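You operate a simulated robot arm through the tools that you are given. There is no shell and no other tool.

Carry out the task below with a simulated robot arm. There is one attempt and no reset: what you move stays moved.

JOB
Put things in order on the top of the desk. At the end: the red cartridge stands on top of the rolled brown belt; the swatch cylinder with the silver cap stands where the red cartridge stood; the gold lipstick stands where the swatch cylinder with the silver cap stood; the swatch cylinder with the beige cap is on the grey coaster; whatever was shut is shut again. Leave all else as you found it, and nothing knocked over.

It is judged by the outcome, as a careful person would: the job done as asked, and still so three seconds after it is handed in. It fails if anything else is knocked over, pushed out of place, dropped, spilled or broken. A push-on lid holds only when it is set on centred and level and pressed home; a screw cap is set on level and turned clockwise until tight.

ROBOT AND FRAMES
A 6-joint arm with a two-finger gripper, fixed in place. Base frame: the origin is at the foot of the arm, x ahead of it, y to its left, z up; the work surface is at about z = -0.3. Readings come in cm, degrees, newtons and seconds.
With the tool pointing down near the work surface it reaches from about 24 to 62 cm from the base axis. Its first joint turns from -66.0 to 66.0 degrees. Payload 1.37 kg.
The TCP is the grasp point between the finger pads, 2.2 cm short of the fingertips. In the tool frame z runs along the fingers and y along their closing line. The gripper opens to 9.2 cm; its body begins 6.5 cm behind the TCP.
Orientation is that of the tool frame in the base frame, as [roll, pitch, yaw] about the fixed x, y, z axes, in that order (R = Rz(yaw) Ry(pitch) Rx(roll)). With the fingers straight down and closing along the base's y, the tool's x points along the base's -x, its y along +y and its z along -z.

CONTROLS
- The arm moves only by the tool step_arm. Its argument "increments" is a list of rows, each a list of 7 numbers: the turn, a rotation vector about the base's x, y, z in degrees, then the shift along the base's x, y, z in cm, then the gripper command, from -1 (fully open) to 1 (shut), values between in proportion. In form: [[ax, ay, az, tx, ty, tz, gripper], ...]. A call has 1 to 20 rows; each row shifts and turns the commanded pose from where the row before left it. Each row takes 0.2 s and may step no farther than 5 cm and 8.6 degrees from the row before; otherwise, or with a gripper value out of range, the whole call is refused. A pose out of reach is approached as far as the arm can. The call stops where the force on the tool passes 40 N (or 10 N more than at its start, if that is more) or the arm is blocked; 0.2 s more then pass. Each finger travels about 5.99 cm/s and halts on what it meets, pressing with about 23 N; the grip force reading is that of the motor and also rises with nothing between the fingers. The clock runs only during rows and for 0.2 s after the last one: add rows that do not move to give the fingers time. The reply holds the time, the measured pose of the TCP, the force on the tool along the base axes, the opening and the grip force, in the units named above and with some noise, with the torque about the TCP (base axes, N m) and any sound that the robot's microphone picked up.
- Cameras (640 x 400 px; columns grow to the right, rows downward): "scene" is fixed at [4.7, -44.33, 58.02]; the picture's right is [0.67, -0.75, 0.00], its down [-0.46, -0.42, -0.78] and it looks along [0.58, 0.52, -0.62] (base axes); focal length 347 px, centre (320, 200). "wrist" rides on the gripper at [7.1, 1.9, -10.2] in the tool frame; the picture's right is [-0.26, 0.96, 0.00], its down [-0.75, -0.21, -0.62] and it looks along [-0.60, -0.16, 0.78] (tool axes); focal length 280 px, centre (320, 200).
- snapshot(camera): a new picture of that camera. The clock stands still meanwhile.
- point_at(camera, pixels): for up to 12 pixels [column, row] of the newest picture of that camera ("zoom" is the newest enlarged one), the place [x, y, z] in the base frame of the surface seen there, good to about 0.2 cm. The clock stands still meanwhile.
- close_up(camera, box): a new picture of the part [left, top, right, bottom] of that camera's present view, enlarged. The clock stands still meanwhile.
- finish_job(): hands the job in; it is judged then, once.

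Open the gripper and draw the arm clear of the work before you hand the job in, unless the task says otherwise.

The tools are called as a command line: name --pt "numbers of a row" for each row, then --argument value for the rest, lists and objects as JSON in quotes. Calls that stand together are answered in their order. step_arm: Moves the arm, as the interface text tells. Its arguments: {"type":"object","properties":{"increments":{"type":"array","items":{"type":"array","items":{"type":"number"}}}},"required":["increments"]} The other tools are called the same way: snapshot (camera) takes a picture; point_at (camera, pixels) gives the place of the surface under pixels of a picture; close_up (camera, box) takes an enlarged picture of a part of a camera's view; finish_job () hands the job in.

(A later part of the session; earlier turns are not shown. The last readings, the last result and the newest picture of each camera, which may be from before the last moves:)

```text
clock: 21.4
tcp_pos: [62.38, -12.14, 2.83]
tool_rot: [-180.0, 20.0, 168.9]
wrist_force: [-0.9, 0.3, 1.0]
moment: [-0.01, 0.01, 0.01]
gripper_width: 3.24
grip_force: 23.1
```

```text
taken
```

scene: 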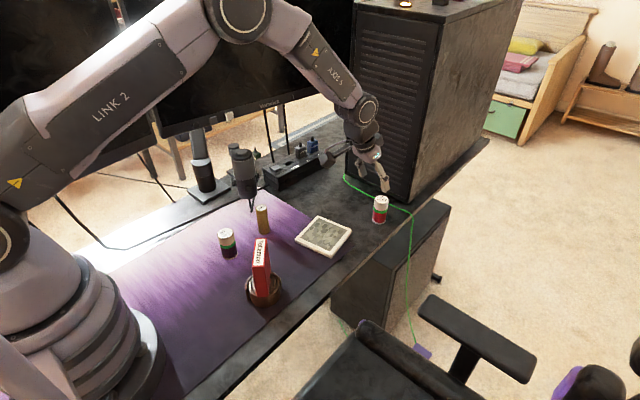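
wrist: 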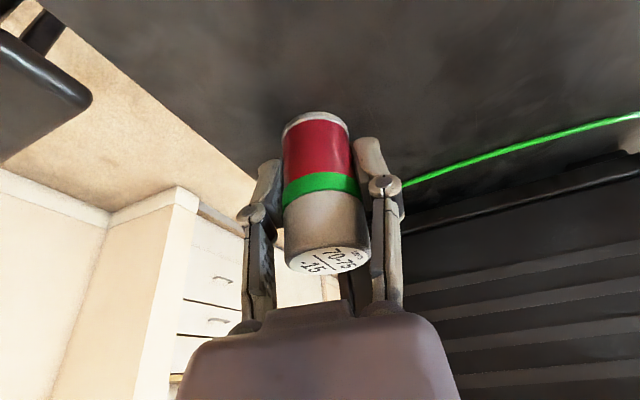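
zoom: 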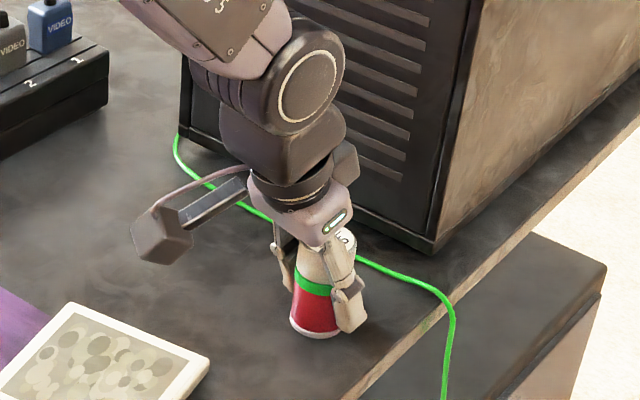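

The cylinder is gripped at 3.24 cm with 23 N. I lift gently and check that it rises upright and whole.

step_arm --pt "0 0 0 0 0 0.4 1" --pt "0 0 0 0 0 0.8 1" --pt "0 0 0 0 0 1.5 1" --pt "0 0 0 -0.3 0.5 3 1" --pt "0 0 0 0 0 0 1"

close_up --camera "scene" --box '[310, 110, 430, 240]'

snapshot --camera "wrist"

```text
clock: 22.6
tcp_pos: [61.95, -11.65, 8.56]
tool_rot: [-179.9, 20.0, 169.0]
wrist_force: [-0.4, -0.5, -0.1]
moment: [-0.05, 0.0, 0.02]
gripper_width: 3.29
grip_force: 23.7
```

```text
3.08 times, centred on (370, 175) of scene
```

zoom: 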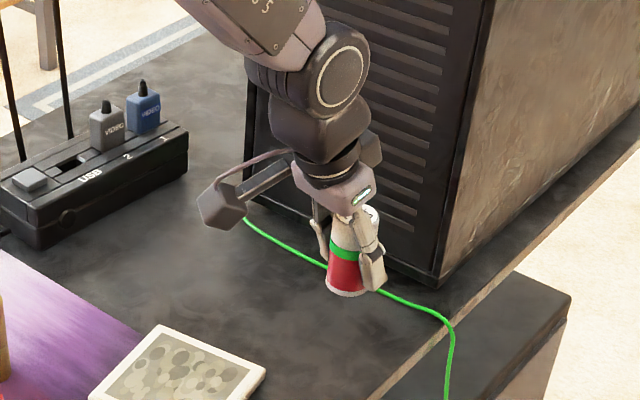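

```text
taken
```

wrist: 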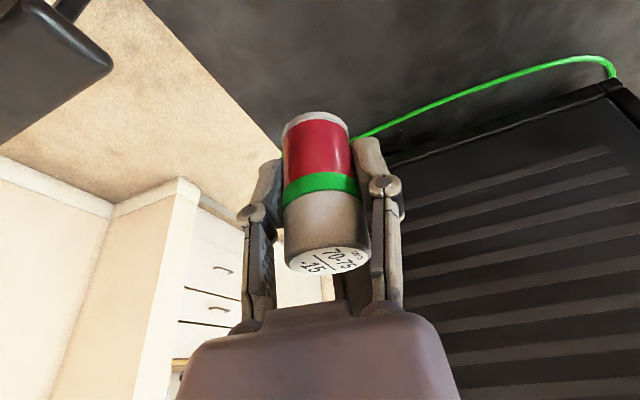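

The cylinder is intact and upright. I carry it to the cartridge's old place at (60.5, 6.0), turning 16.6° about the vertical.

step_arm --pt "0 0 3.32 -0.33 3.5 0 1" --pt "0 0 3.32 -0.33 3.5 0 1" --pt "0 0 3.32 -0.33 3.5 0 1" --pt "0 0 3.32 -0.33 3.5 0 1" --pt "0 0 3.32 -0.33 3.5 0 1" --pt "0 0 0 0 0 0 1" --pt "0 0 0 0 0 -2 1" --pt "0 0 0 0 0 -2 1" --pt "0 0 0 0 0 -0.8 1" --pt "0 0 0 0 0 0 1"

snapshot --camera "wrist"

close_up --camera "scene" --box '[260, 100, 380, 220]'

```text
clock: 24.8
tcp_pos: [60.43, 5.82, 3.75]
tool_rot: [-180.0, 20.0, -174.5]
wrist_force: [-0.5, 0.1, -0.7]
moment: [0.0, -0.01, -0.01]
gripper_width: 3.28
grip_force: 23.1
```

```text
taken
```

wrist: 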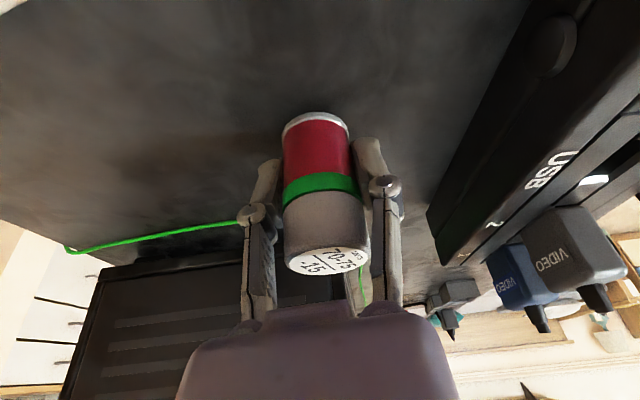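

```text
3.33 times, centred on (320, 160) of scene
```

zoom: 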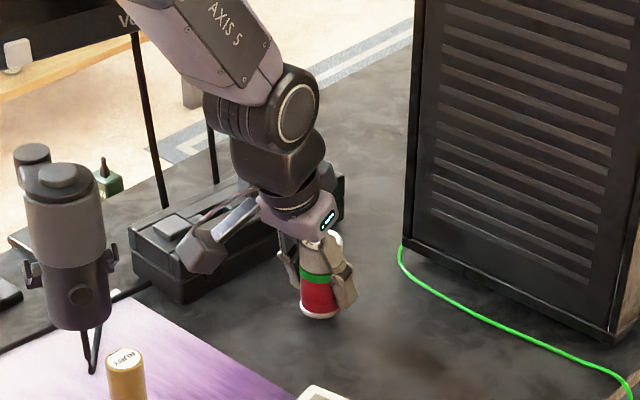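

The cylinder is over the spot, about 0.9 cm above the desk. I lower it gently to contact.

step_arm --pt "0 0 0 0 0.1 -0.5 1" --pt "0 0 0 0 0 -0.25 1" --pt "0 0 0 0 0 -0.1 1" --pt "0 0 0 0 0 0 1"

```text
clock: 25.8
tcp_pos: [60.57, 6.01, 2.84]
tool_rot: [-179.9, 19.9, -174.4]
wrist_force: [1.2, 0.4, -0.1]
moment: [-0.04, -0.01, 0.01]
gripper_width: 3.25
grip_force: 23.4
```

step_arm --pt "0 0 0 0 0 -0.06 1" --pt "0 0 0 0 0 0 1"

```text
clock: 26.4
tcp_pos: [60.4, 6.05, 2.81]
tool_rot: [-179.9, 20.1, -174.4]
wrist_force: [1.1, 1.0, 4.0]
moment: [-0.02, 0.02, 0.03]
gripper_width: 3.29
grip_force: 23.3
```

There is light contact (4 N), so the cylinder is on the desk. I open slowly to about 4.6 cm and check.

step_arm --pt "0 0 0 0 0 -0.02 1" --pt "0 0 0 0 0 0 0.28" --pt "0 0 0 0 0 0 0.2" --pt "0 0 0 0 0 0 0.1" --pt "0 0 0 0 0 0 0" --pt "0 0 0 0 0 0 -0.1" --pt "0 0 0 0 0 0 -0.1"

snapshot --camera "wrist"

close_up --camera "scene" --box '[270, 120, 370, 220]'

```text
clock: 28.0
tcp_pos: [60.36, 6.1, 2.74]
tool_rot: [-179.9, 20.1, -174.4]
wrist_force: [-0.1, -0.2, -0.5]
moment: [-0.03, 0.02, 0.0]
gripper_width: 5.05
grip_force: 0.0
```

```text
taken
```

wrist: 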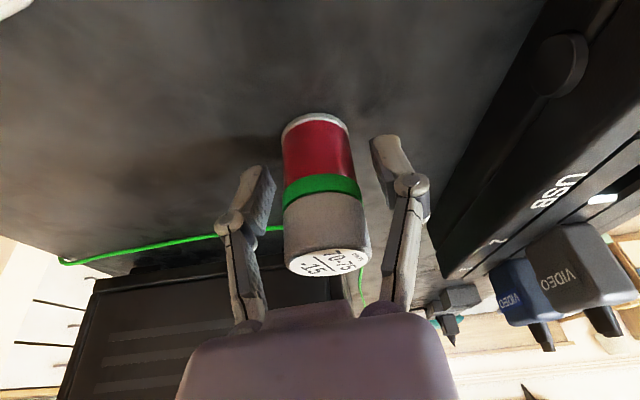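

```text
4.00 times, centred on (320, 170) of scene
```

zoom: 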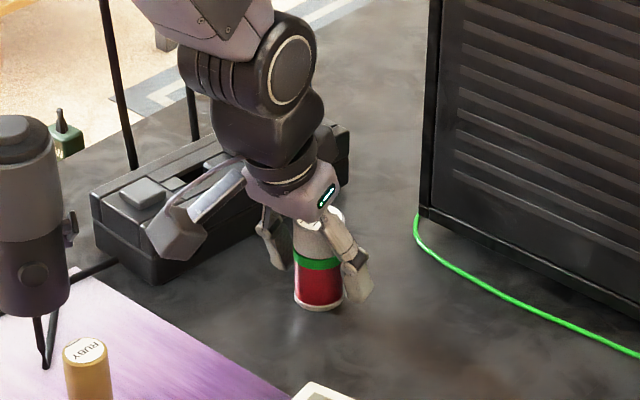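

The cylinder stands free between the open fingers. I rise straight up clear of its top and check.

step_arm --pt "0 0 0 0 0 1.5 -0.1" --pt "0 0 0 0 0 2.5 -0.1" --pt "0 0 0 0 0 3 -0.1" --pt "0 0 0 -1 -0.5 3 -0.1" --pt "0 0 0 0 0 0 -0.1"

snapshot --camera "wrist"

close_up --camera "scene" --box '[270, 130, 370, 220]'

point_at --camera "zoom" --pixels '[[320, 190], [290, 240], [340, 245], [315, 300], [315, 255]]'

```text
clock: 29.2
tcp_pos: [59.43, 5.57, 12.73]
tool_rot: [180.0, 20.0, -174.3]
wrist_force: [-0.3, 0.0, -0.2]
moment: [-0.04, 0.01, 0.02]
gripper_width: 5.07
grip_force: 0.0
```

```text
taken
```

wrist: 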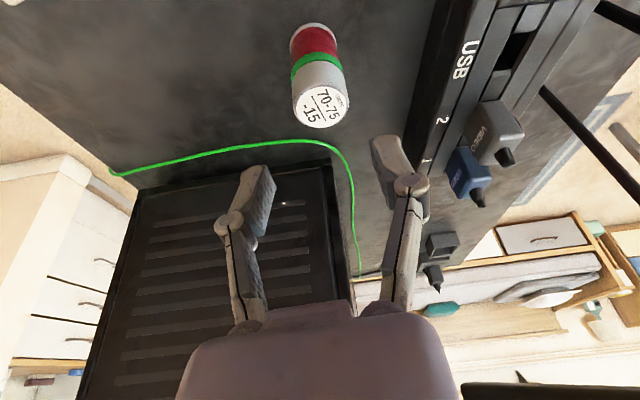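

```text
4.44 times, centred on (320, 175) of scene
```

zoom: 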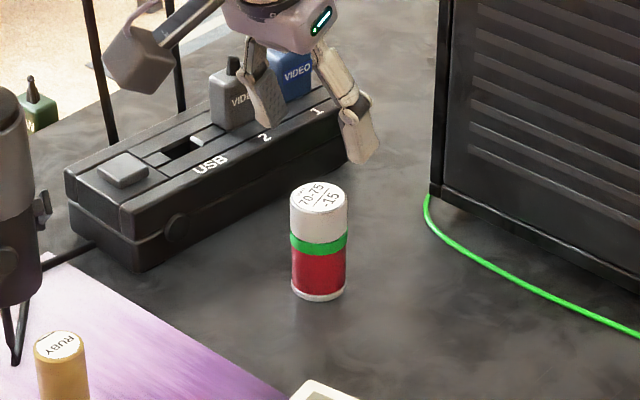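

```text
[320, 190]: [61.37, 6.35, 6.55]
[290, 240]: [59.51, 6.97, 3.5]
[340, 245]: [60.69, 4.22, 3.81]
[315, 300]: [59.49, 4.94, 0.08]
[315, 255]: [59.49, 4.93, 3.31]
```

The silver-cap cylinder stands at (60.6, 5.95). Next is the gold lipstick near the microphone, so I rise, move to open space, and turn the tilted tool so its body will lean toward -y, away from the microphone.

step_arm --pt "0 0 0 0 0 3 -0.1" --pt "0 0 8.43 -1.1 -0.95 0.9 -0.1" --pt "0 0 8.43 -1.1 -0.95 0.9 -0.1" --pt "0 0 8.43 -1.1 -0.95 0.9 -0.1" --pt "0 0 8.43 -1.1 -0.95 0.9 -0.1" --pt "0 0 8.43 -1.1 -0.95 0.9 -0.1" --pt "0 0 8.43 -1.1 -0.95 0.9 -0.1" --pt "0 0 8.43 -1.1 -0.95 0.9 -0.1" --pt "0 0 8.43 -1.1 -0.95 0.9 -0.1" --pt "0 0 8.43 -1.1 -0.95 0.9 -0.1" --pt "0 0 8.43 -1.1 -0.95 0.9 -0.1" --pt "0 0 0 0 0 0 -0.1"

snapshot --camera "wrist"

snapshot --camera "scene"

```text
clock: 31.8
tcp_pos: [48.44, -3.96, 24.57]
tool_rot: [-180.0, 19.9, -90.0]
wrist_force: [0.1, -0.2, 0.1]
moment: [-0.02, 0.0, -0.03]
gripper_width: 5.05
grip_force: 0.1
```

```text
taken
```

wrist: 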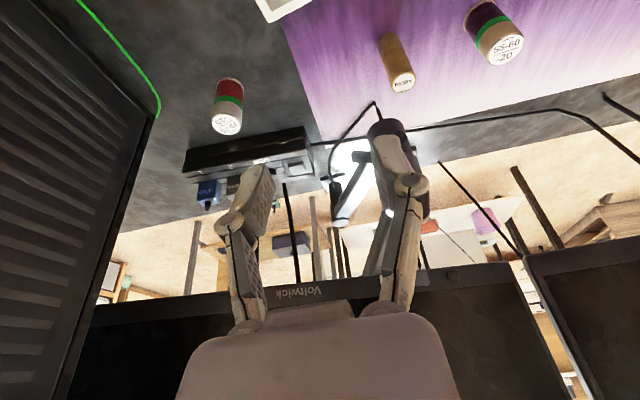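

```text
taken
```

scene: 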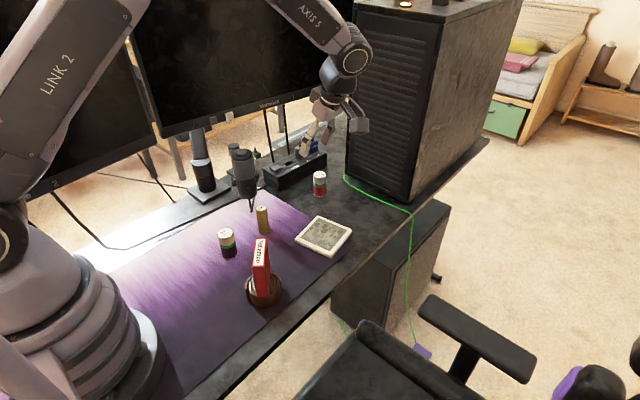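

The reorientation worked and the lipstick is visible at (397,62) in the wrist picture. I measure the lipstick and the microphone's nearest points.

close_up --camera "wrist" --box '[340, 10, 460, 150]'

point_at --camera "zoom" --pixels '[[330, 160], [340, 105], [350, 205], [303, 210], [365, 195], [335, 215], [320, 190], [300, 330], [360, 300], [385, 300]]'

close_up --camera "scene" --box '[220, 130, 300, 250]'

point_at --camera "zoom" --pixels '[[342, 265], [322, 262], [360, 262], [342, 275], [345, 300], [345, 320], [347, 340], [325, 335], [365, 335]]'

```text
2.86 times, centred on (400, 80) of wrist
```

zoom: 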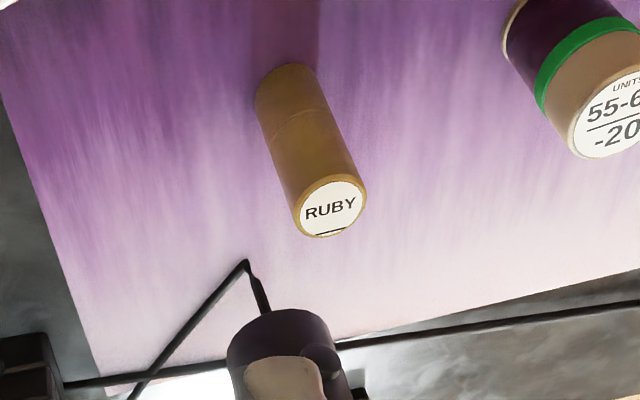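

```text
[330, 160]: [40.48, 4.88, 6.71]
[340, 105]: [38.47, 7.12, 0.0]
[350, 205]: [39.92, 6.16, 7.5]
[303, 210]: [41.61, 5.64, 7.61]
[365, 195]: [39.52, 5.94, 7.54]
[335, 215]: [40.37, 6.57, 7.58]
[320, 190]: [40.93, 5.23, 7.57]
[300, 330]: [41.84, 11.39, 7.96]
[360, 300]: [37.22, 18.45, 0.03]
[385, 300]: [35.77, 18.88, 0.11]
```

```text
3.33 times, centred on (260, 190) of scene
```

zoom: 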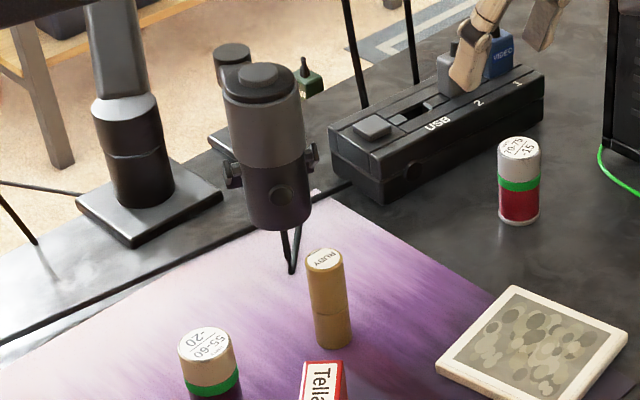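

```text
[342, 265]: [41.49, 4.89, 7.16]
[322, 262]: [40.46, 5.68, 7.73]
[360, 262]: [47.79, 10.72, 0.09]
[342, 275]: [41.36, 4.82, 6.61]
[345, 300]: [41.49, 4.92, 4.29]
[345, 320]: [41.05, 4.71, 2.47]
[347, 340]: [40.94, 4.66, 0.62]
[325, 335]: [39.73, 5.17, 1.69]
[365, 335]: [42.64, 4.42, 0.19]
```

The lipstick's axis is about (40.65, 5.75) with diameter ~2.1. I approach from the -y side to above it at z≈12, staying away from the microphone, which starts near y≈10.5.

step_arm --pt "0 0 0 -2.55 0.97 -2.9 0" --pt "0 0 0 -2.55 0.97 -2.9 0" --pt "0 0 0 -2.55 0.97 -2.9 0" --pt "0 0 0 0 2.2 -2 0" --pt "0 0 0 0 2.2 -1 0" --pt "0 0 0 0 0 0 0"

snapshot --camera "wrist"

snapshot --camera "scene"

```text
clock: 33.2
tcp_pos: [40.75, 3.31, 13.02]
tool_rot: [179.9, 20.1, -90.1]
wrist_force: [0.0, -0.8, 0.5]
moment: [0.0, 0.0, -0.02]
gripper_width: 4.6
grip_force: 0.1
```

```text
taken
```

wrist: 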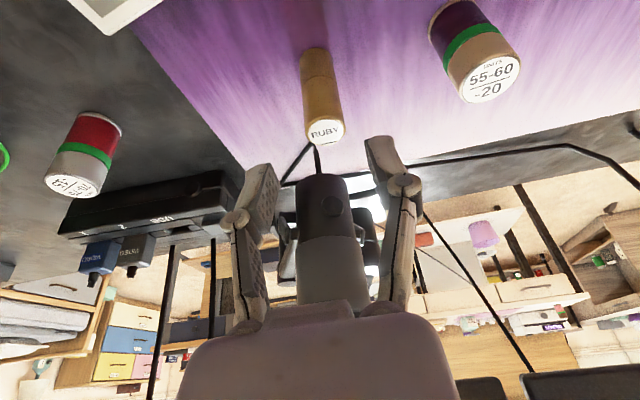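

```text
taken
```

scene: 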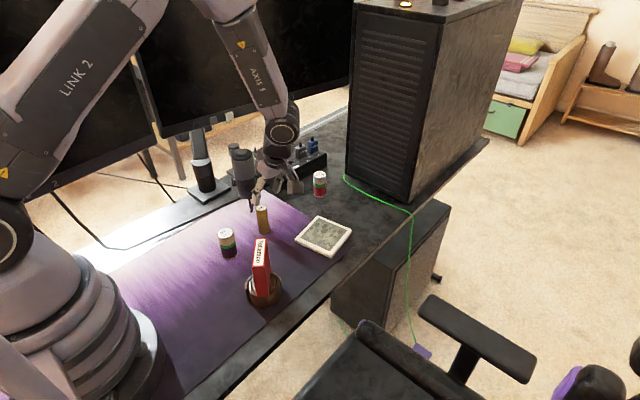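

The mic is directly beyond, and the lipstick's label is at (326,131). I zoom in to fix the axis and the distance to the microphone.

close_up --camera "wrist" --box '[270, 40, 390, 200]'

point_at --camera "wrist" --pixels '[[326, 131], [310, 134], [343, 128], [324, 120], [326, 141], [320, 105], [316, 80], [318, 55], [320, 180], [310, 195], [340, 195], [325, 250]]'

```text
2.50 times, centred on (330, 120) of wrist
```

zoom: 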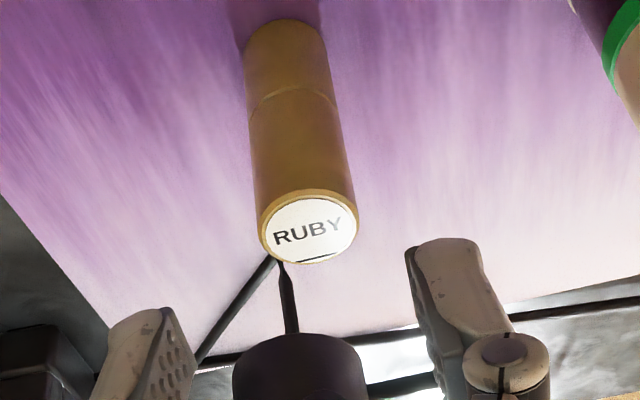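

```text
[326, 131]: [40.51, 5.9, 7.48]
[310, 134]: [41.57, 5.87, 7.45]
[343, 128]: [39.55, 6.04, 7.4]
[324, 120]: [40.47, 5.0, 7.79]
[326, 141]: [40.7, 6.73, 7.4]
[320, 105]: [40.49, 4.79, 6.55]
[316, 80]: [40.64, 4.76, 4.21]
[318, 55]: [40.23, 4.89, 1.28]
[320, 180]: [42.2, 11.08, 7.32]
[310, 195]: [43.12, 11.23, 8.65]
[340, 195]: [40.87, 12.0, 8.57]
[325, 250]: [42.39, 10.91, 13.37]
```

The lipstick axis is (40.6, 5.87), top z≈7.5; the microphone's nearest face is y≈10.9, leaving enough room. I move over the lipstick and descend in stages to z≈6.

step_arm --pt "0 0 0 -0.05 1.25 -1.5 0" --pt "0 0 0 -0.05 1.21 -1 0" --pt "0 0 0 0 0 -2 0" --pt "0 0 0 0 0 -2 0" --pt "0 0 0 0 0 0 0"

snapshot --camera "wrist"

close_up --camera "scene" --box '[200, 110, 340, 260]'

```text
clock: 34.4
tcp_pos: [40.6, 5.87, 6.59]
tool_rot: [-180.0, 20.1, -90.1]
wrist_force: [-1.1, -0.4, 0.8]
moment: [0.04, -0.01, 0.0]
gripper_width: 4.59
grip_force: 0.0
```

```text
taken
```

wrist: 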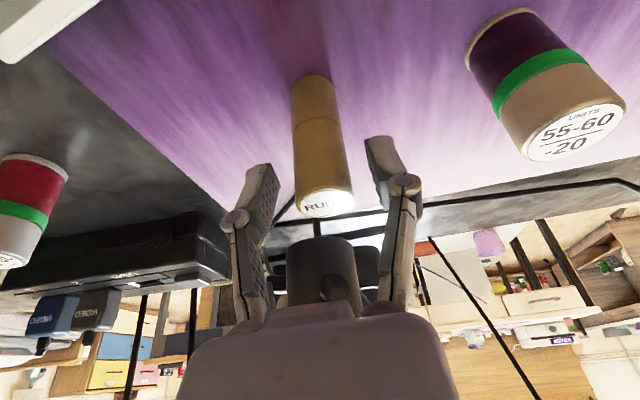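

```text
2.67 times, centred on (270, 185) of scene
```

zoom: 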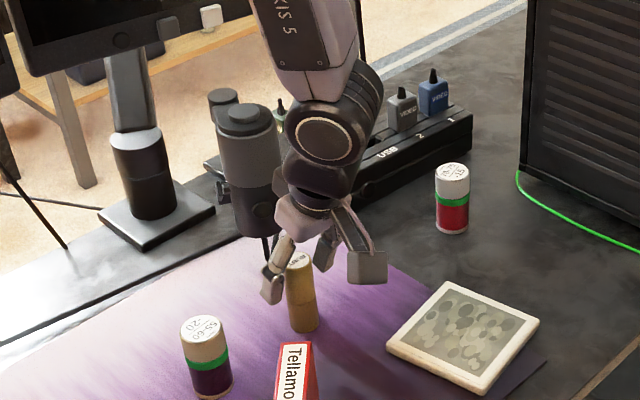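

Everything is clear of the microphone. I descend the remaining 3.8 cm to the grip height.

step_arm --pt "0 0 0 0 0 -1.5 0" --pt "0 0 0 0 0 -1.3 0" --pt "0 0 0 0 0 -1.0 0" --pt "0 0 0 0 0 0 0"

snapshot --camera "wrist"

close_up --camera "scene" --box '[200, 110, 340, 260]'

```text
clock: 35.4
tcp_pos: [40.69, 5.83, 2.74]
tool_rot: [-180.0, 20.0, -90.1]
wrist_force: [-0.1, 0.1, -0.5]
moment: [-0.03, 0.0, 0.02]
gripper_width: 4.59
grip_force: 0.1
```

```text
taken
```

wrist: 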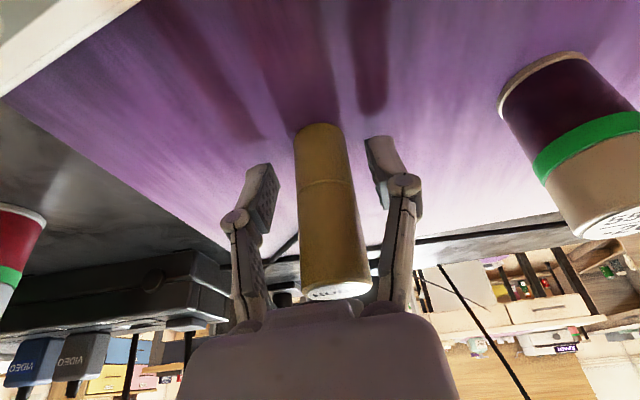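

```text
2.67 times, centred on (270, 185) of scene
```

zoom: 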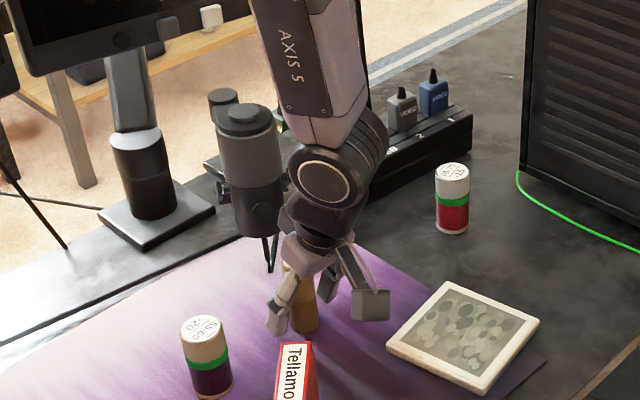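

The lipstick stands between the pads, a touch toward -x. I shift 0.1 cm and close gently.

step_arm --pt "0 0 0 -0.1 0 0 0" --pt "0 0 0 0 0 0 0.3" --pt "0 0 0 0 0 0 0.4" --pt "0 0 0 0 0 0 0.47" --pt "0 0 0 0 0 0 0.53" --pt "0 0 0 0 0 0 0.6" --pt "0 0 0 0 0 0 1" --pt "0 0 0 0 0 0 1"

snapshot --camera "wrist"

```text
clock: 37.2
tcp_pos: [40.59, 5.85, 2.76]
tool_rot: [-179.9, 20.0, -90.0]
wrist_force: [-0.5, -0.9, -0.2]
moment: [-0.02, -0.01, 0.01]
gripper_width: 2.47
grip_force: 22.9
```

```text
taken
```

wrist: 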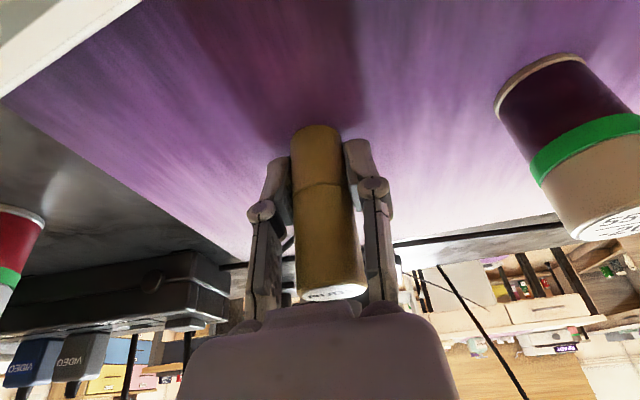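

The lipstick is gripped (2.47 cm, 22.9 N). I lift it gently and check that it comes up whole.

step_arm --pt "0 0 0 0 0 0.4 1" --pt "0 0 0 0 0 0.8 1" --pt "0 0 0 0 0 1.3 1" --pt "0 0 0 0 0 0 1"

snapshot --camera "wrist"

close_up --camera "scene" --box '[200, 110, 340, 260]'

```text
clock: 38.2
tcp_pos: [40.61, 5.89, 5.2]
tool_rot: [180.0, 20.1, -90.2]
wrist_force: [-0.2, -0.2, -0.7]
moment: [0.01, 0.02, -0.02]
gripper_width: 2.44
grip_force: 23.1
```

```text
taken
```

wrist: 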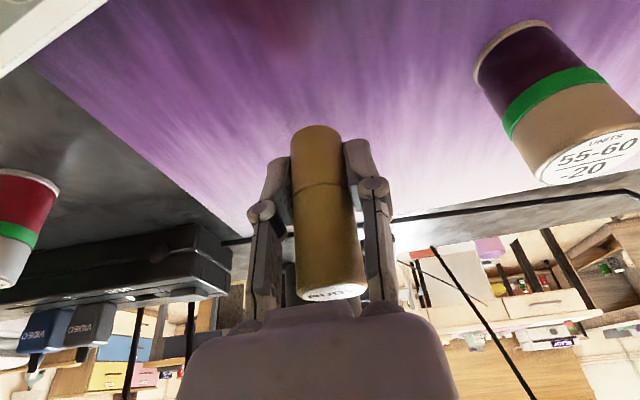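

```text
2.67 times, centred on (270, 185) of scene
```

zoom: 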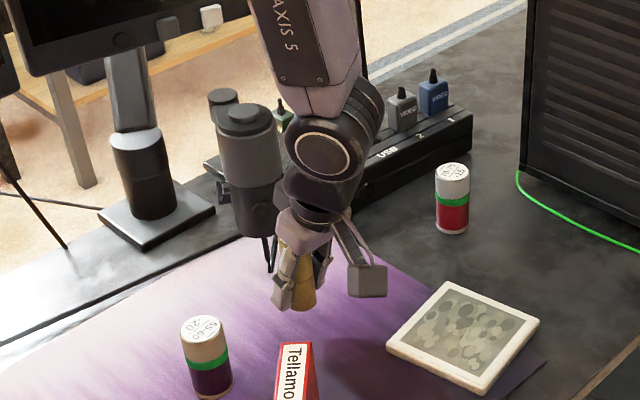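

The lipstick is lifted whole. I back away from the microphone toward -y while rising, then turn the tool and carry the lipstick toward the silver cylinder's old place.

step_arm --pt "0 0 0 0 -1.5 2 1" --pt "0 0 0 0 -2.2 2.7 1" --pt "0 0 0 0 -2.2 2.7 1" --pt "0 0 0 0.5 -2.1 2.7 1" --pt "0 0 -8.41 1.6 -0.7 0 1" --pt "0 0 -8.41 1.6 -0.7 0 1" --pt "0 0 -8.41 1.6 -0.7 0 1" --pt "0 0 -8.41 1.6 -0.7 0 1" --pt "0 0 -8.41 1.6 -0.7 0 1" --pt "0 0 -8.41 1.6 -0.7 0 1" --pt "0 0 -8.41 1.6 -0.7 0 1" --pt "0 0 -8.41 1.6 -0.7 0 1" --pt "0 0 -8.41 1.6 -0.7 0 1" --pt "0 0 -8.41 1.6 -0.7 0 1" --pt "0 0 -8.41 1.6 -0.7 0 1" --pt "0 0 -8.41 1.6 -0.7 0 1" --pt "0 0 0 0 0 0 1"

snapshot --camera "wrist"

snapshot --camera "scene"

```text
clock: 41.8
tcp_pos: [60.23, -10.56, 15.48]
tool_rot: [-180.0, 20.0, 169.1]
wrist_force: [0.0, 0.5, 0.1]
moment: [0.04, 0.0, -0.02]
gripper_width: 2.42
grip_force: 23.0
```

```text
taken
```

wrist: 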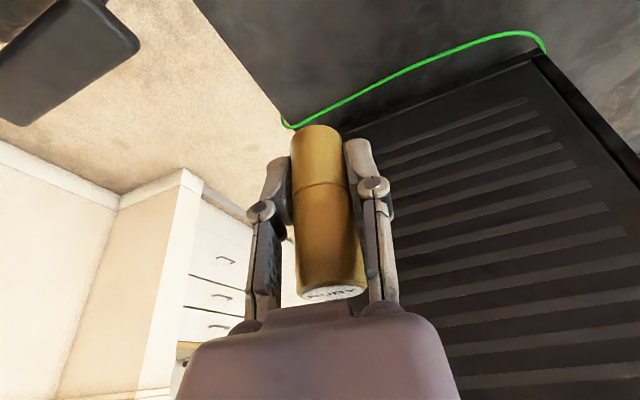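

```text
taken
```

scene: 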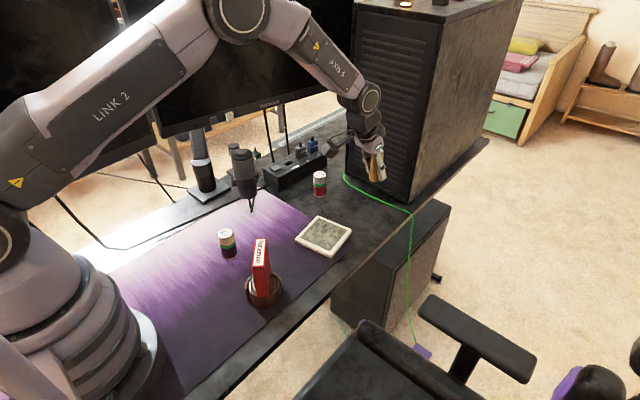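

The lipstick is held upright. I move it over (62.5, -12.02) and lower to just above the desk.

step_arm --pt "0 0 0 1.15 -0.73 -2 1" --pt "0 0 0 1.15 -0.74 -3 1" --pt "0 0 0 0 0 -3 1" --pt "0 0 0 0 0 -2.5 1" --pt "0 0 0 0 0 -1.4 1" --pt "0 0 0 0 0 0 1"

snapshot --camera "wrist"

close_up --camera "scene" --box '[330, 140, 430, 240]'

```text
clock: 43.2
tcp_pos: [62.47, -12.07, 3.43]
tool_rot: [179.9, 19.9, 169.0]
wrist_force: [-0.1, 0.2, -0.6]
moment: [-0.02, 0.01, -0.02]
gripper_width: 2.45
grip_force: 22.6
```

```text
taken
```

wrist: 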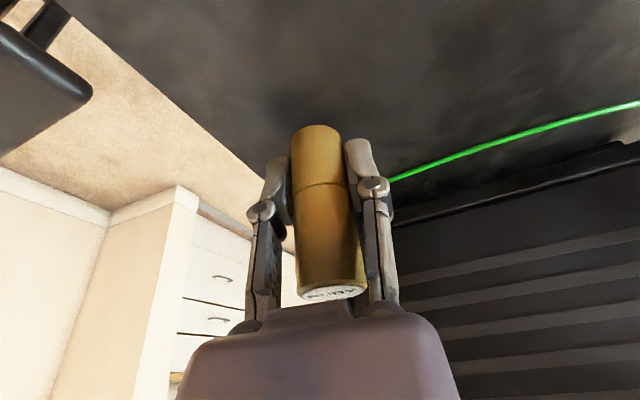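

```text
4.00 times, centred on (380, 190) of scene
```

zoom: 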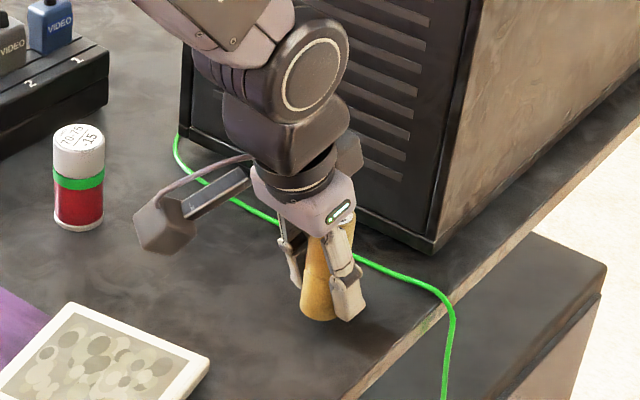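

The lipstick is about 0.7 cm above the desk on its mark. I lower gently to find contact.

step_arm --pt "0 0 0 0 0 -0.4 1" --pt "0 0 0 0 0 -0.25 1" --pt "0 0 0 0 0 -0.08 1" --pt "0 0 0 0 0 0 1"

```text
clock: 44.2
tcp_pos: [62.68, -12.16, 2.59]
tool_rot: [180.0, 19.9, 169.1]
wrist_force: [1.1, -0.6, -0.9]
moment: [-0.02, 0.0, 0.0]
gripper_width: 2.45
grip_force: 23.2
```

step_arm --pt "0 0 0 0 0 -0.05 1" --pt "0 0 0 0 0 0 1"

```text
clock: 44.8
tcp_pos: [62.72, -12.13, 2.6]
tool_rot: [-180.0, 20.0, 169.0]
wrist_force: [0.3, 0.5, -0.6]
moment: [-0.03, -0.03, 0.04]
gripper_width: 2.46
grip_force: 23.2
```

No contact yet at 2.71 commanded. I continue in 0.04 cm steps.

step_arm --pt "0 0 0 0 0 -0.04 1" --pt "0 0 0 0 0 0 1"

```text
clock: 45.4
tcp_pos: [62.62, -12.08, 2.57]
tool_rot: [-179.9, 20.0, 169.0]
wrist_force: [0.6, -0.6, -0.7]
moment: [-0.01, 0.03, 0.0]
gripper_width: 2.46
grip_force: 22.6
```

close_up --camera "scene" --box '[360, 190, 410, 235]'

step_arm --pt "0 0 0 0 0 -0.04 1" --pt "0 0 0 0 0 0 1"

```text
8.89 times, centred on (385, 212) of scene
```

zoom: 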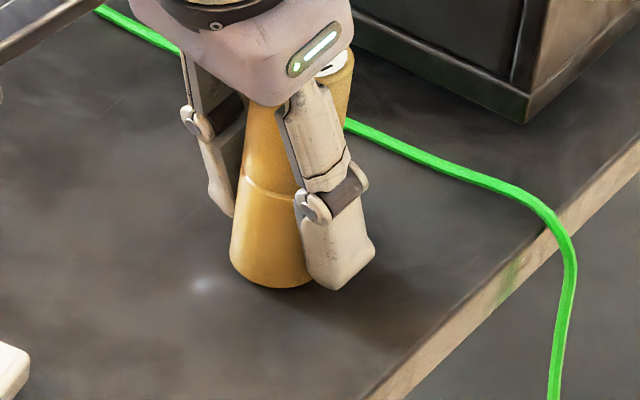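

```text
clock: 46.0
tcp_pos: [62.64, -12.01, 2.59]
tool_rot: [-180.0, 20.0, 169.0]
wrist_force: [0.8, -0.5, -0.8]
moment: [-0.01, -0.02, -0.02]
gripper_width: 2.44
grip_force: 22.9
```

Still only the weight reading (-0.8 N). I go down in further small steps, with the force limit as a guard.

step_arm --pt "0 0 0 0 0 -0.05 1" --pt "0 0 0 0 0 0 1"

```text
clock: 46.6
tcp_pos: [62.63, -12.21, 2.53]
tool_rot: [-180.0, 20.0, 169.0]
wrist_force: [0.3, 0.5, -1.4]
moment: [-0.01, 0.01, 0.02]
gripper_width: 2.46
grip_force: 23.3
```

step_arm --pt "0 0 0 0 0 -0.05 1" --pt "0 0 0 0 0 0 1"

```text
clock: 47.2
tcp_pos: [62.5, -12.06, 2.54]
tool_rot: [-180.0, 20.0, 169.0]
wrist_force: [0.4, -0.1, -0.3]
moment: [-0.02, -0.01, 0.0]
gripper_width: 2.44
grip_force: 22.9
```

I check visually for a gap under the lipstick before going further.

close_up --camera "scene" --box '[365, 200, 400, 230]'

point_at --camera "zoom" --pixels '[[230, 290], [200, 285], [260, 320], [230, 330], [200, 330], [350, 340], [380, 340], [350, 300], [250, 260]]'

close_up --camera "wrist" --box '[240, 90, 400, 220]'

```text
13.33 times, centred on (382, 215) of scene
```

zoom: 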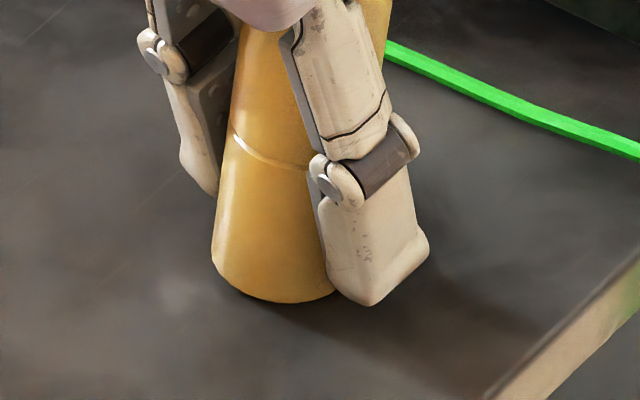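

```text
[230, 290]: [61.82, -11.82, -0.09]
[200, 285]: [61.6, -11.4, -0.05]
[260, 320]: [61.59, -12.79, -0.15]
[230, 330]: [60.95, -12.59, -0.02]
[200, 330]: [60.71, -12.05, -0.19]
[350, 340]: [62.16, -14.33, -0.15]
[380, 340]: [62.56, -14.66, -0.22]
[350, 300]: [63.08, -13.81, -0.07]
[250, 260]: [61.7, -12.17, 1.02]
```

```text
3.08 times, centred on (320, 155) of wrist
```

zoom: 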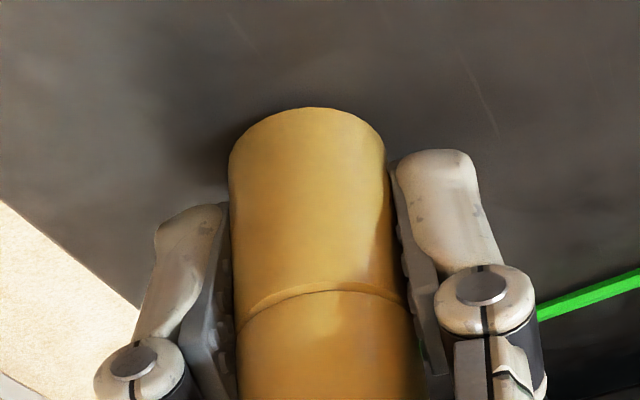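

The base looks almost touching; the mat was slightly higher than the desk. I take small steps again.

step_arm --pt "0 0 0 0 0 -0.04 1" --pt "0 0 0 0 0 0 1" --pt "0 0 0 0 0 0 1"

```text
clock: 48.0
tcp_pos: [62.45, -12.08, 2.52]
tool_rot: [179.9, 20.0, 169.0]
wrist_force: [1.1, -0.2, -0.2]
moment: [-0.06, -0.02, 0.03]
gripper_width: 2.46
grip_force: 23.3
```

step_arm --pt "0 0 0 0 0 -0.04 1" --pt "0 0 0 0 0 0 1" --pt "0 0 0 0 0 0 1"

```text
clock: 48.8
tcp_pos: [62.48, -12.05, 2.41]
tool_rot: [-180.0, 20.0, 169.0]
wrist_force: [0.0, 0.0, -0.9]
moment: [0.0, 0.02, 0.02]
gripper_width: 2.46
grip_force: 23.1
```

step_arm --pt "0 0 0 0 0 -0.04 1" --pt "0 0 0 0 0 0 1" --pt "0 0 0 0 0 0 1"

```text
clock: 49.6
tcp_pos: [62.6, -11.98, 2.45]
tool_rot: [-180.0, 20.1, 169.0]
wrist_force: [-1.0, 0.2, 3.6]
moment: [-0.01, -0.05, 0.0]
gripper_width: 2.43
grip_force: 23.1
```

Contact now shows (about 4 N). I release slowly and look.

step_arm --pt "0 0 0 0 0 -0.02 1" --pt "0 0 0 0 0 0 0.7" --pt "0 0 0 0 0 0 0.46" --pt "0 0 0 0 0 0 0.42" --pt "0 0 0 0 0 0 0.36" --pt "0 0 0 0 0 0 0.28" --pt "0 0 0 0 0 0 0.2" --pt "0 0 0 0 0 0 0.1" --pt "0 0 0 0 0 0 0.1"

snapshot --camera "wrist"

close_up --camera "scene" --box '[340, 160, 420, 240]'

```text
clock: 51.6
tcp_pos: [62.56, -11.96, 2.31]
tool_rot: [-179.9, 20.0, 169.0]
wrist_force: [-0.3, -0.8, -0.2]
moment: [-0.01, 0.01, -0.01]
gripper_width: 4.14
grip_force: 0.2
```

```text
taken
```

wrist: 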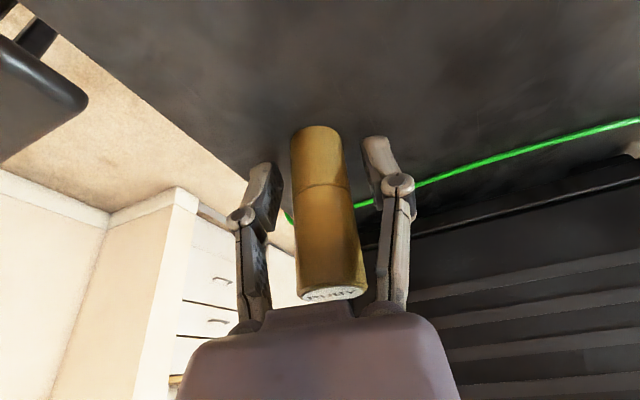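

```text
5.00 times, centred on (380, 200) of scene
```

zoom: 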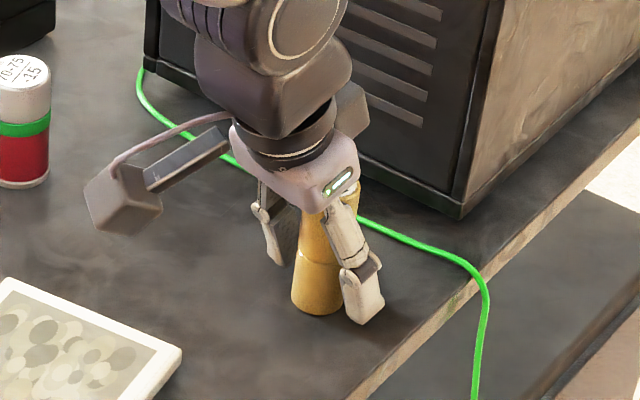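

The lipstick stands and the force is back to zero. I open a bit more and rise straight up.

step_arm --pt "0 0 0 0 0 0 -0.05" --pt "0 0 0 0 0 1 -0.05" --pt "0 0 0 0 0 2 -0.05" --pt "0 0 0 0 0 3 -0.05" --pt "0 0 0 0 0 3 -0.05" --pt "0 0 0 -0.5 0.1 3 -0.05" --pt "0 0 0 0 0 0 -0.05"

snapshot --camera "scene"

close_up --camera "scene" --box '[340, 160, 420, 240]'

point_at --camera "zoom" --pixels '[[325, 190], [318, 230], [318, 260], [318, 285], [318, 305]]'

```text
clock: 53.2
tcp_pos: [61.98, -12.05, 14.39]
tool_rot: [-180.0, 20.0, 168.9]
wrist_force: [0.0, -0.2, 0.1]
moment: [0.0, -0.03, -0.02]
gripper_width: 4.83
grip_force: 0.1
```

```text
taken
```

scene: 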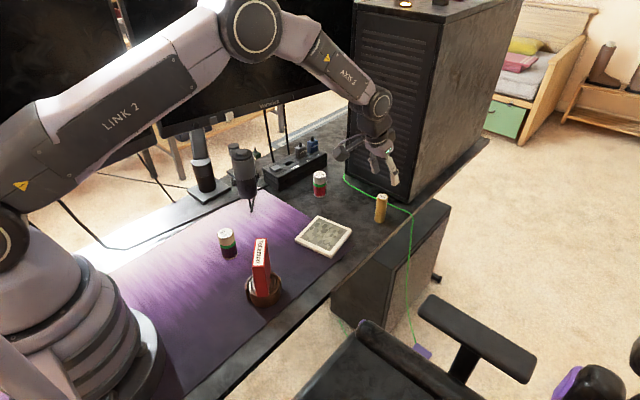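

```text
5.00 times, centred on (380, 200) of scene
```

zoom: 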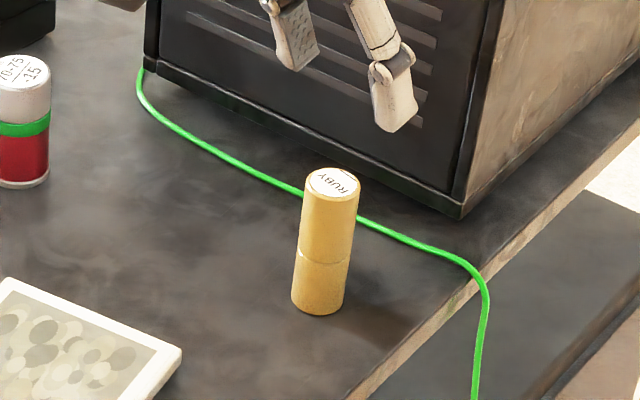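

```text
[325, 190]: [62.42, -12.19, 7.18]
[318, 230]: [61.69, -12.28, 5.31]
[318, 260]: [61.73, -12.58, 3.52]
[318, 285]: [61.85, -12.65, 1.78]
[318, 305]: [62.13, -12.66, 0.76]
```

The lipstick stands on its mark. Last is the beige-cap cylinder: I return the tool to straight down, turn the closing line, and move to above the coaster to measure it and the cylinder.

step_arm --pt "0 0 0 -1.5 0.5 2 -0.3" --pt "1.26 6.55 0 -2.9 1.2 1.3 -0.3" --pt "1.26 6.55 0 -2.9 1.2 1.3 -0.3" --pt "1.26 6.55 0 -2.9 1.2 1.3 -0.3" --pt "0 0 7 -3 1.2 1.3 -0.3" --pt "0 0 7 -3 1.2 1.3 -0.3" --pt "0 0 7 -3 1.2 1.3 -0.3" --pt "0 0 0 0 0 0 -0.3"

snapshot --camera "wrist"

snapshot --camera "scene"

```text
clock: 55.0
tcp_pos: [42.86, -4.31, 24.16]
tool_rot: [-180.0, 0.1, -169.9]
wrist_force: [-0.3, 0.1, -0.2]
moment: [-0.02, -0.03, 0.01]
gripper_width: 5.98
grip_force: 0.0
```

```text
taken
```

wrist: 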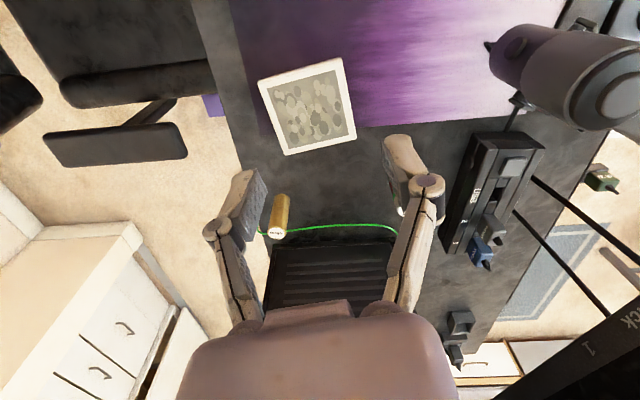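

```text
taken
```

scene: 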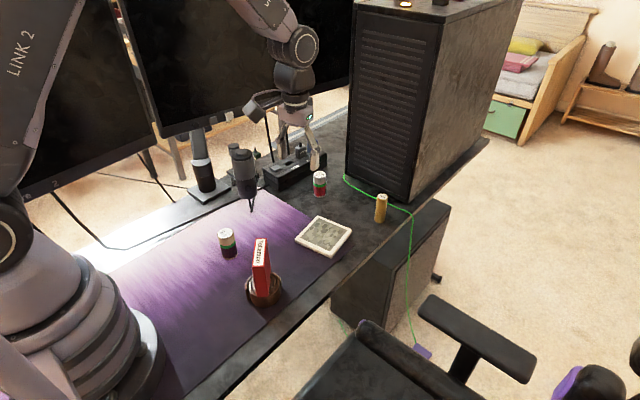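

I measure the coaster's corners in the wrist picture and the beige-cap cylinder in the scene picture.

point_at --camera "wrist" --pixels '[[262, 84], [338, 61], [353, 136], [289, 151], [308, 108], [300, 75], [320, 143], [272, 115], [346, 97]]'

point_at --camera "scene" --pixels '[[318, 220], [298, 239], [330, 253], [348, 233], [323, 236], [226, 233], [227, 229], [226, 237], [219, 233], [233, 231]]'

close_up --camera "scene" --box '[200, 215, 260, 265]'

point_at --camera "zoom" --pixels '[[290, 185], [288, 150], [295, 218], [230, 190], [348, 180], [300, 260], [305, 300], [310, 340], [250, 325], [360, 315]]'

```text
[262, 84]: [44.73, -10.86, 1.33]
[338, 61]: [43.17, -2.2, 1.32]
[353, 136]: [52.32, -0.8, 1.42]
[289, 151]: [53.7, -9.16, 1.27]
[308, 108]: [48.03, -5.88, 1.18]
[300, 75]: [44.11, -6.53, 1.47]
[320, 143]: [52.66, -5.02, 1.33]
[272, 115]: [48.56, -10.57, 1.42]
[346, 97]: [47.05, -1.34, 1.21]
```

```text
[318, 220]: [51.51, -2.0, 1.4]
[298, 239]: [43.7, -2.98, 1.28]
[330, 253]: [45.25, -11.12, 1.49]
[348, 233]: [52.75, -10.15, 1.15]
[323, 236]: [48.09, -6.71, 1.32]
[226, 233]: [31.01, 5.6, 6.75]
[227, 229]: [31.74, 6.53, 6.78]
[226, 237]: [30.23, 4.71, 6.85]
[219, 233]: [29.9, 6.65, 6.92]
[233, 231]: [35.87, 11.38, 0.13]
```

```text
8.00 times, centred on (230, 240) of scene
```

zoom: 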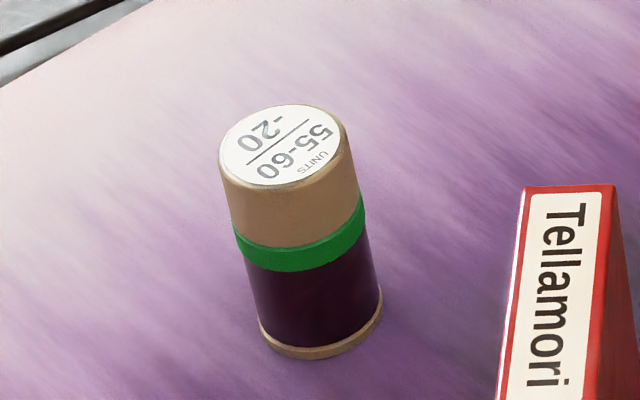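

```text
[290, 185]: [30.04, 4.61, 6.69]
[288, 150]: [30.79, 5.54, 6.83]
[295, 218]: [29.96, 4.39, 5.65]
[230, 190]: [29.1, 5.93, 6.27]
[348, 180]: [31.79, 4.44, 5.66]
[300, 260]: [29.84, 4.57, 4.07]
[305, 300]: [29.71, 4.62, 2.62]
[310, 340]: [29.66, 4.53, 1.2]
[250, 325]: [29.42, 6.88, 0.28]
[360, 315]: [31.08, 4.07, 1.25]
```

The coaster's centre is about (48.4, -6.15), top z≈1.35; the beige-cap cylinder's centre is about (30.9, 5.55). I move above the cylinder.

step_arm --pt "0 0 0 -2.97 2.44 -1.5 -0.3" --pt "0 0 0 -2.97 2.44 -1.5 -0.3" --pt "0 0 0 -2.97 2.44 -1.5 -0.3" --pt "0 0 0 -2.99 2.45 -2.5 -0.3" --pt "0 0 0 0 0 0 -0.3"

snapshot --camera "wrist"

snapshot --camera "scene"

```text
clock: 56.2
tcp_pos: [30.88, 5.58, 17.29]
tool_rot: [-180.0, -0.1, -170.0]
wrist_force: [-1.0, -0.4, -0.5]
moment: [0.02, -0.04, 0.02]
gripper_width: 5.95
grip_force: 0.0
```

```text
taken
```

wrist: 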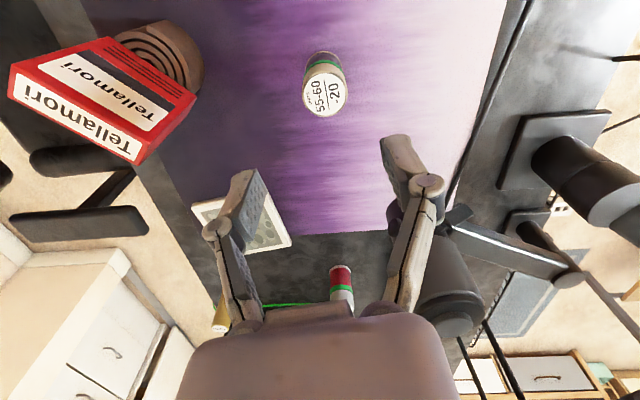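

```text
taken
```

scene: 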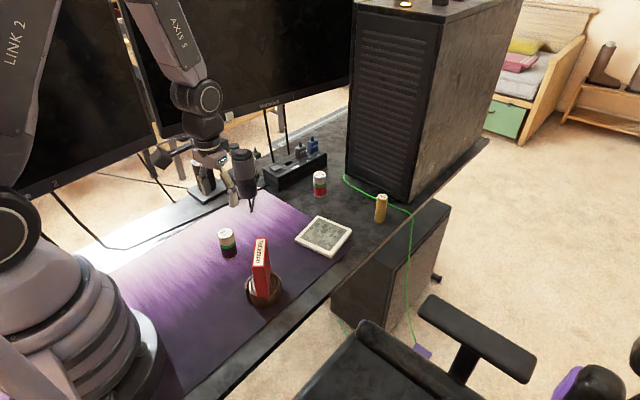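

The beige cap's top is at about (324,95) in the wrist picture; I refine its centre.

close_up --camera "wrist" --box '[280, 40, 370, 130]'

point_at --camera "wrist" --pixels '[[324, 96], [305, 98], [344, 93], [322, 80], [326, 113], [324, 66], [318, 58]]'

```text
4.44 times, centred on (325, 85) of wrist
```

zoom: 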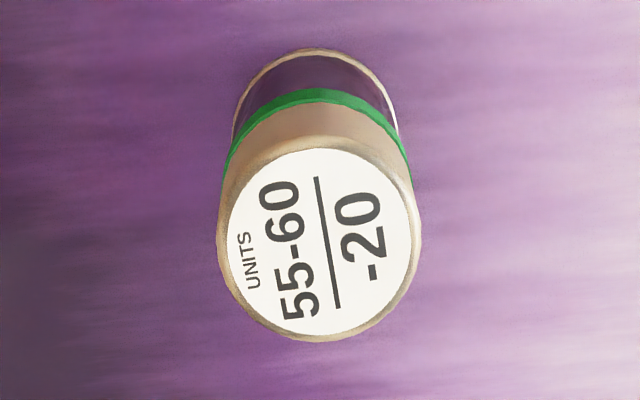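

```text
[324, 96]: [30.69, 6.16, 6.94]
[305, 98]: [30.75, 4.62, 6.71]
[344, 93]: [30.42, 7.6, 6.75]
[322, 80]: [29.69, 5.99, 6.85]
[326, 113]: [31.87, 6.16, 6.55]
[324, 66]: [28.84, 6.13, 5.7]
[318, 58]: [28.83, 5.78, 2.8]
```

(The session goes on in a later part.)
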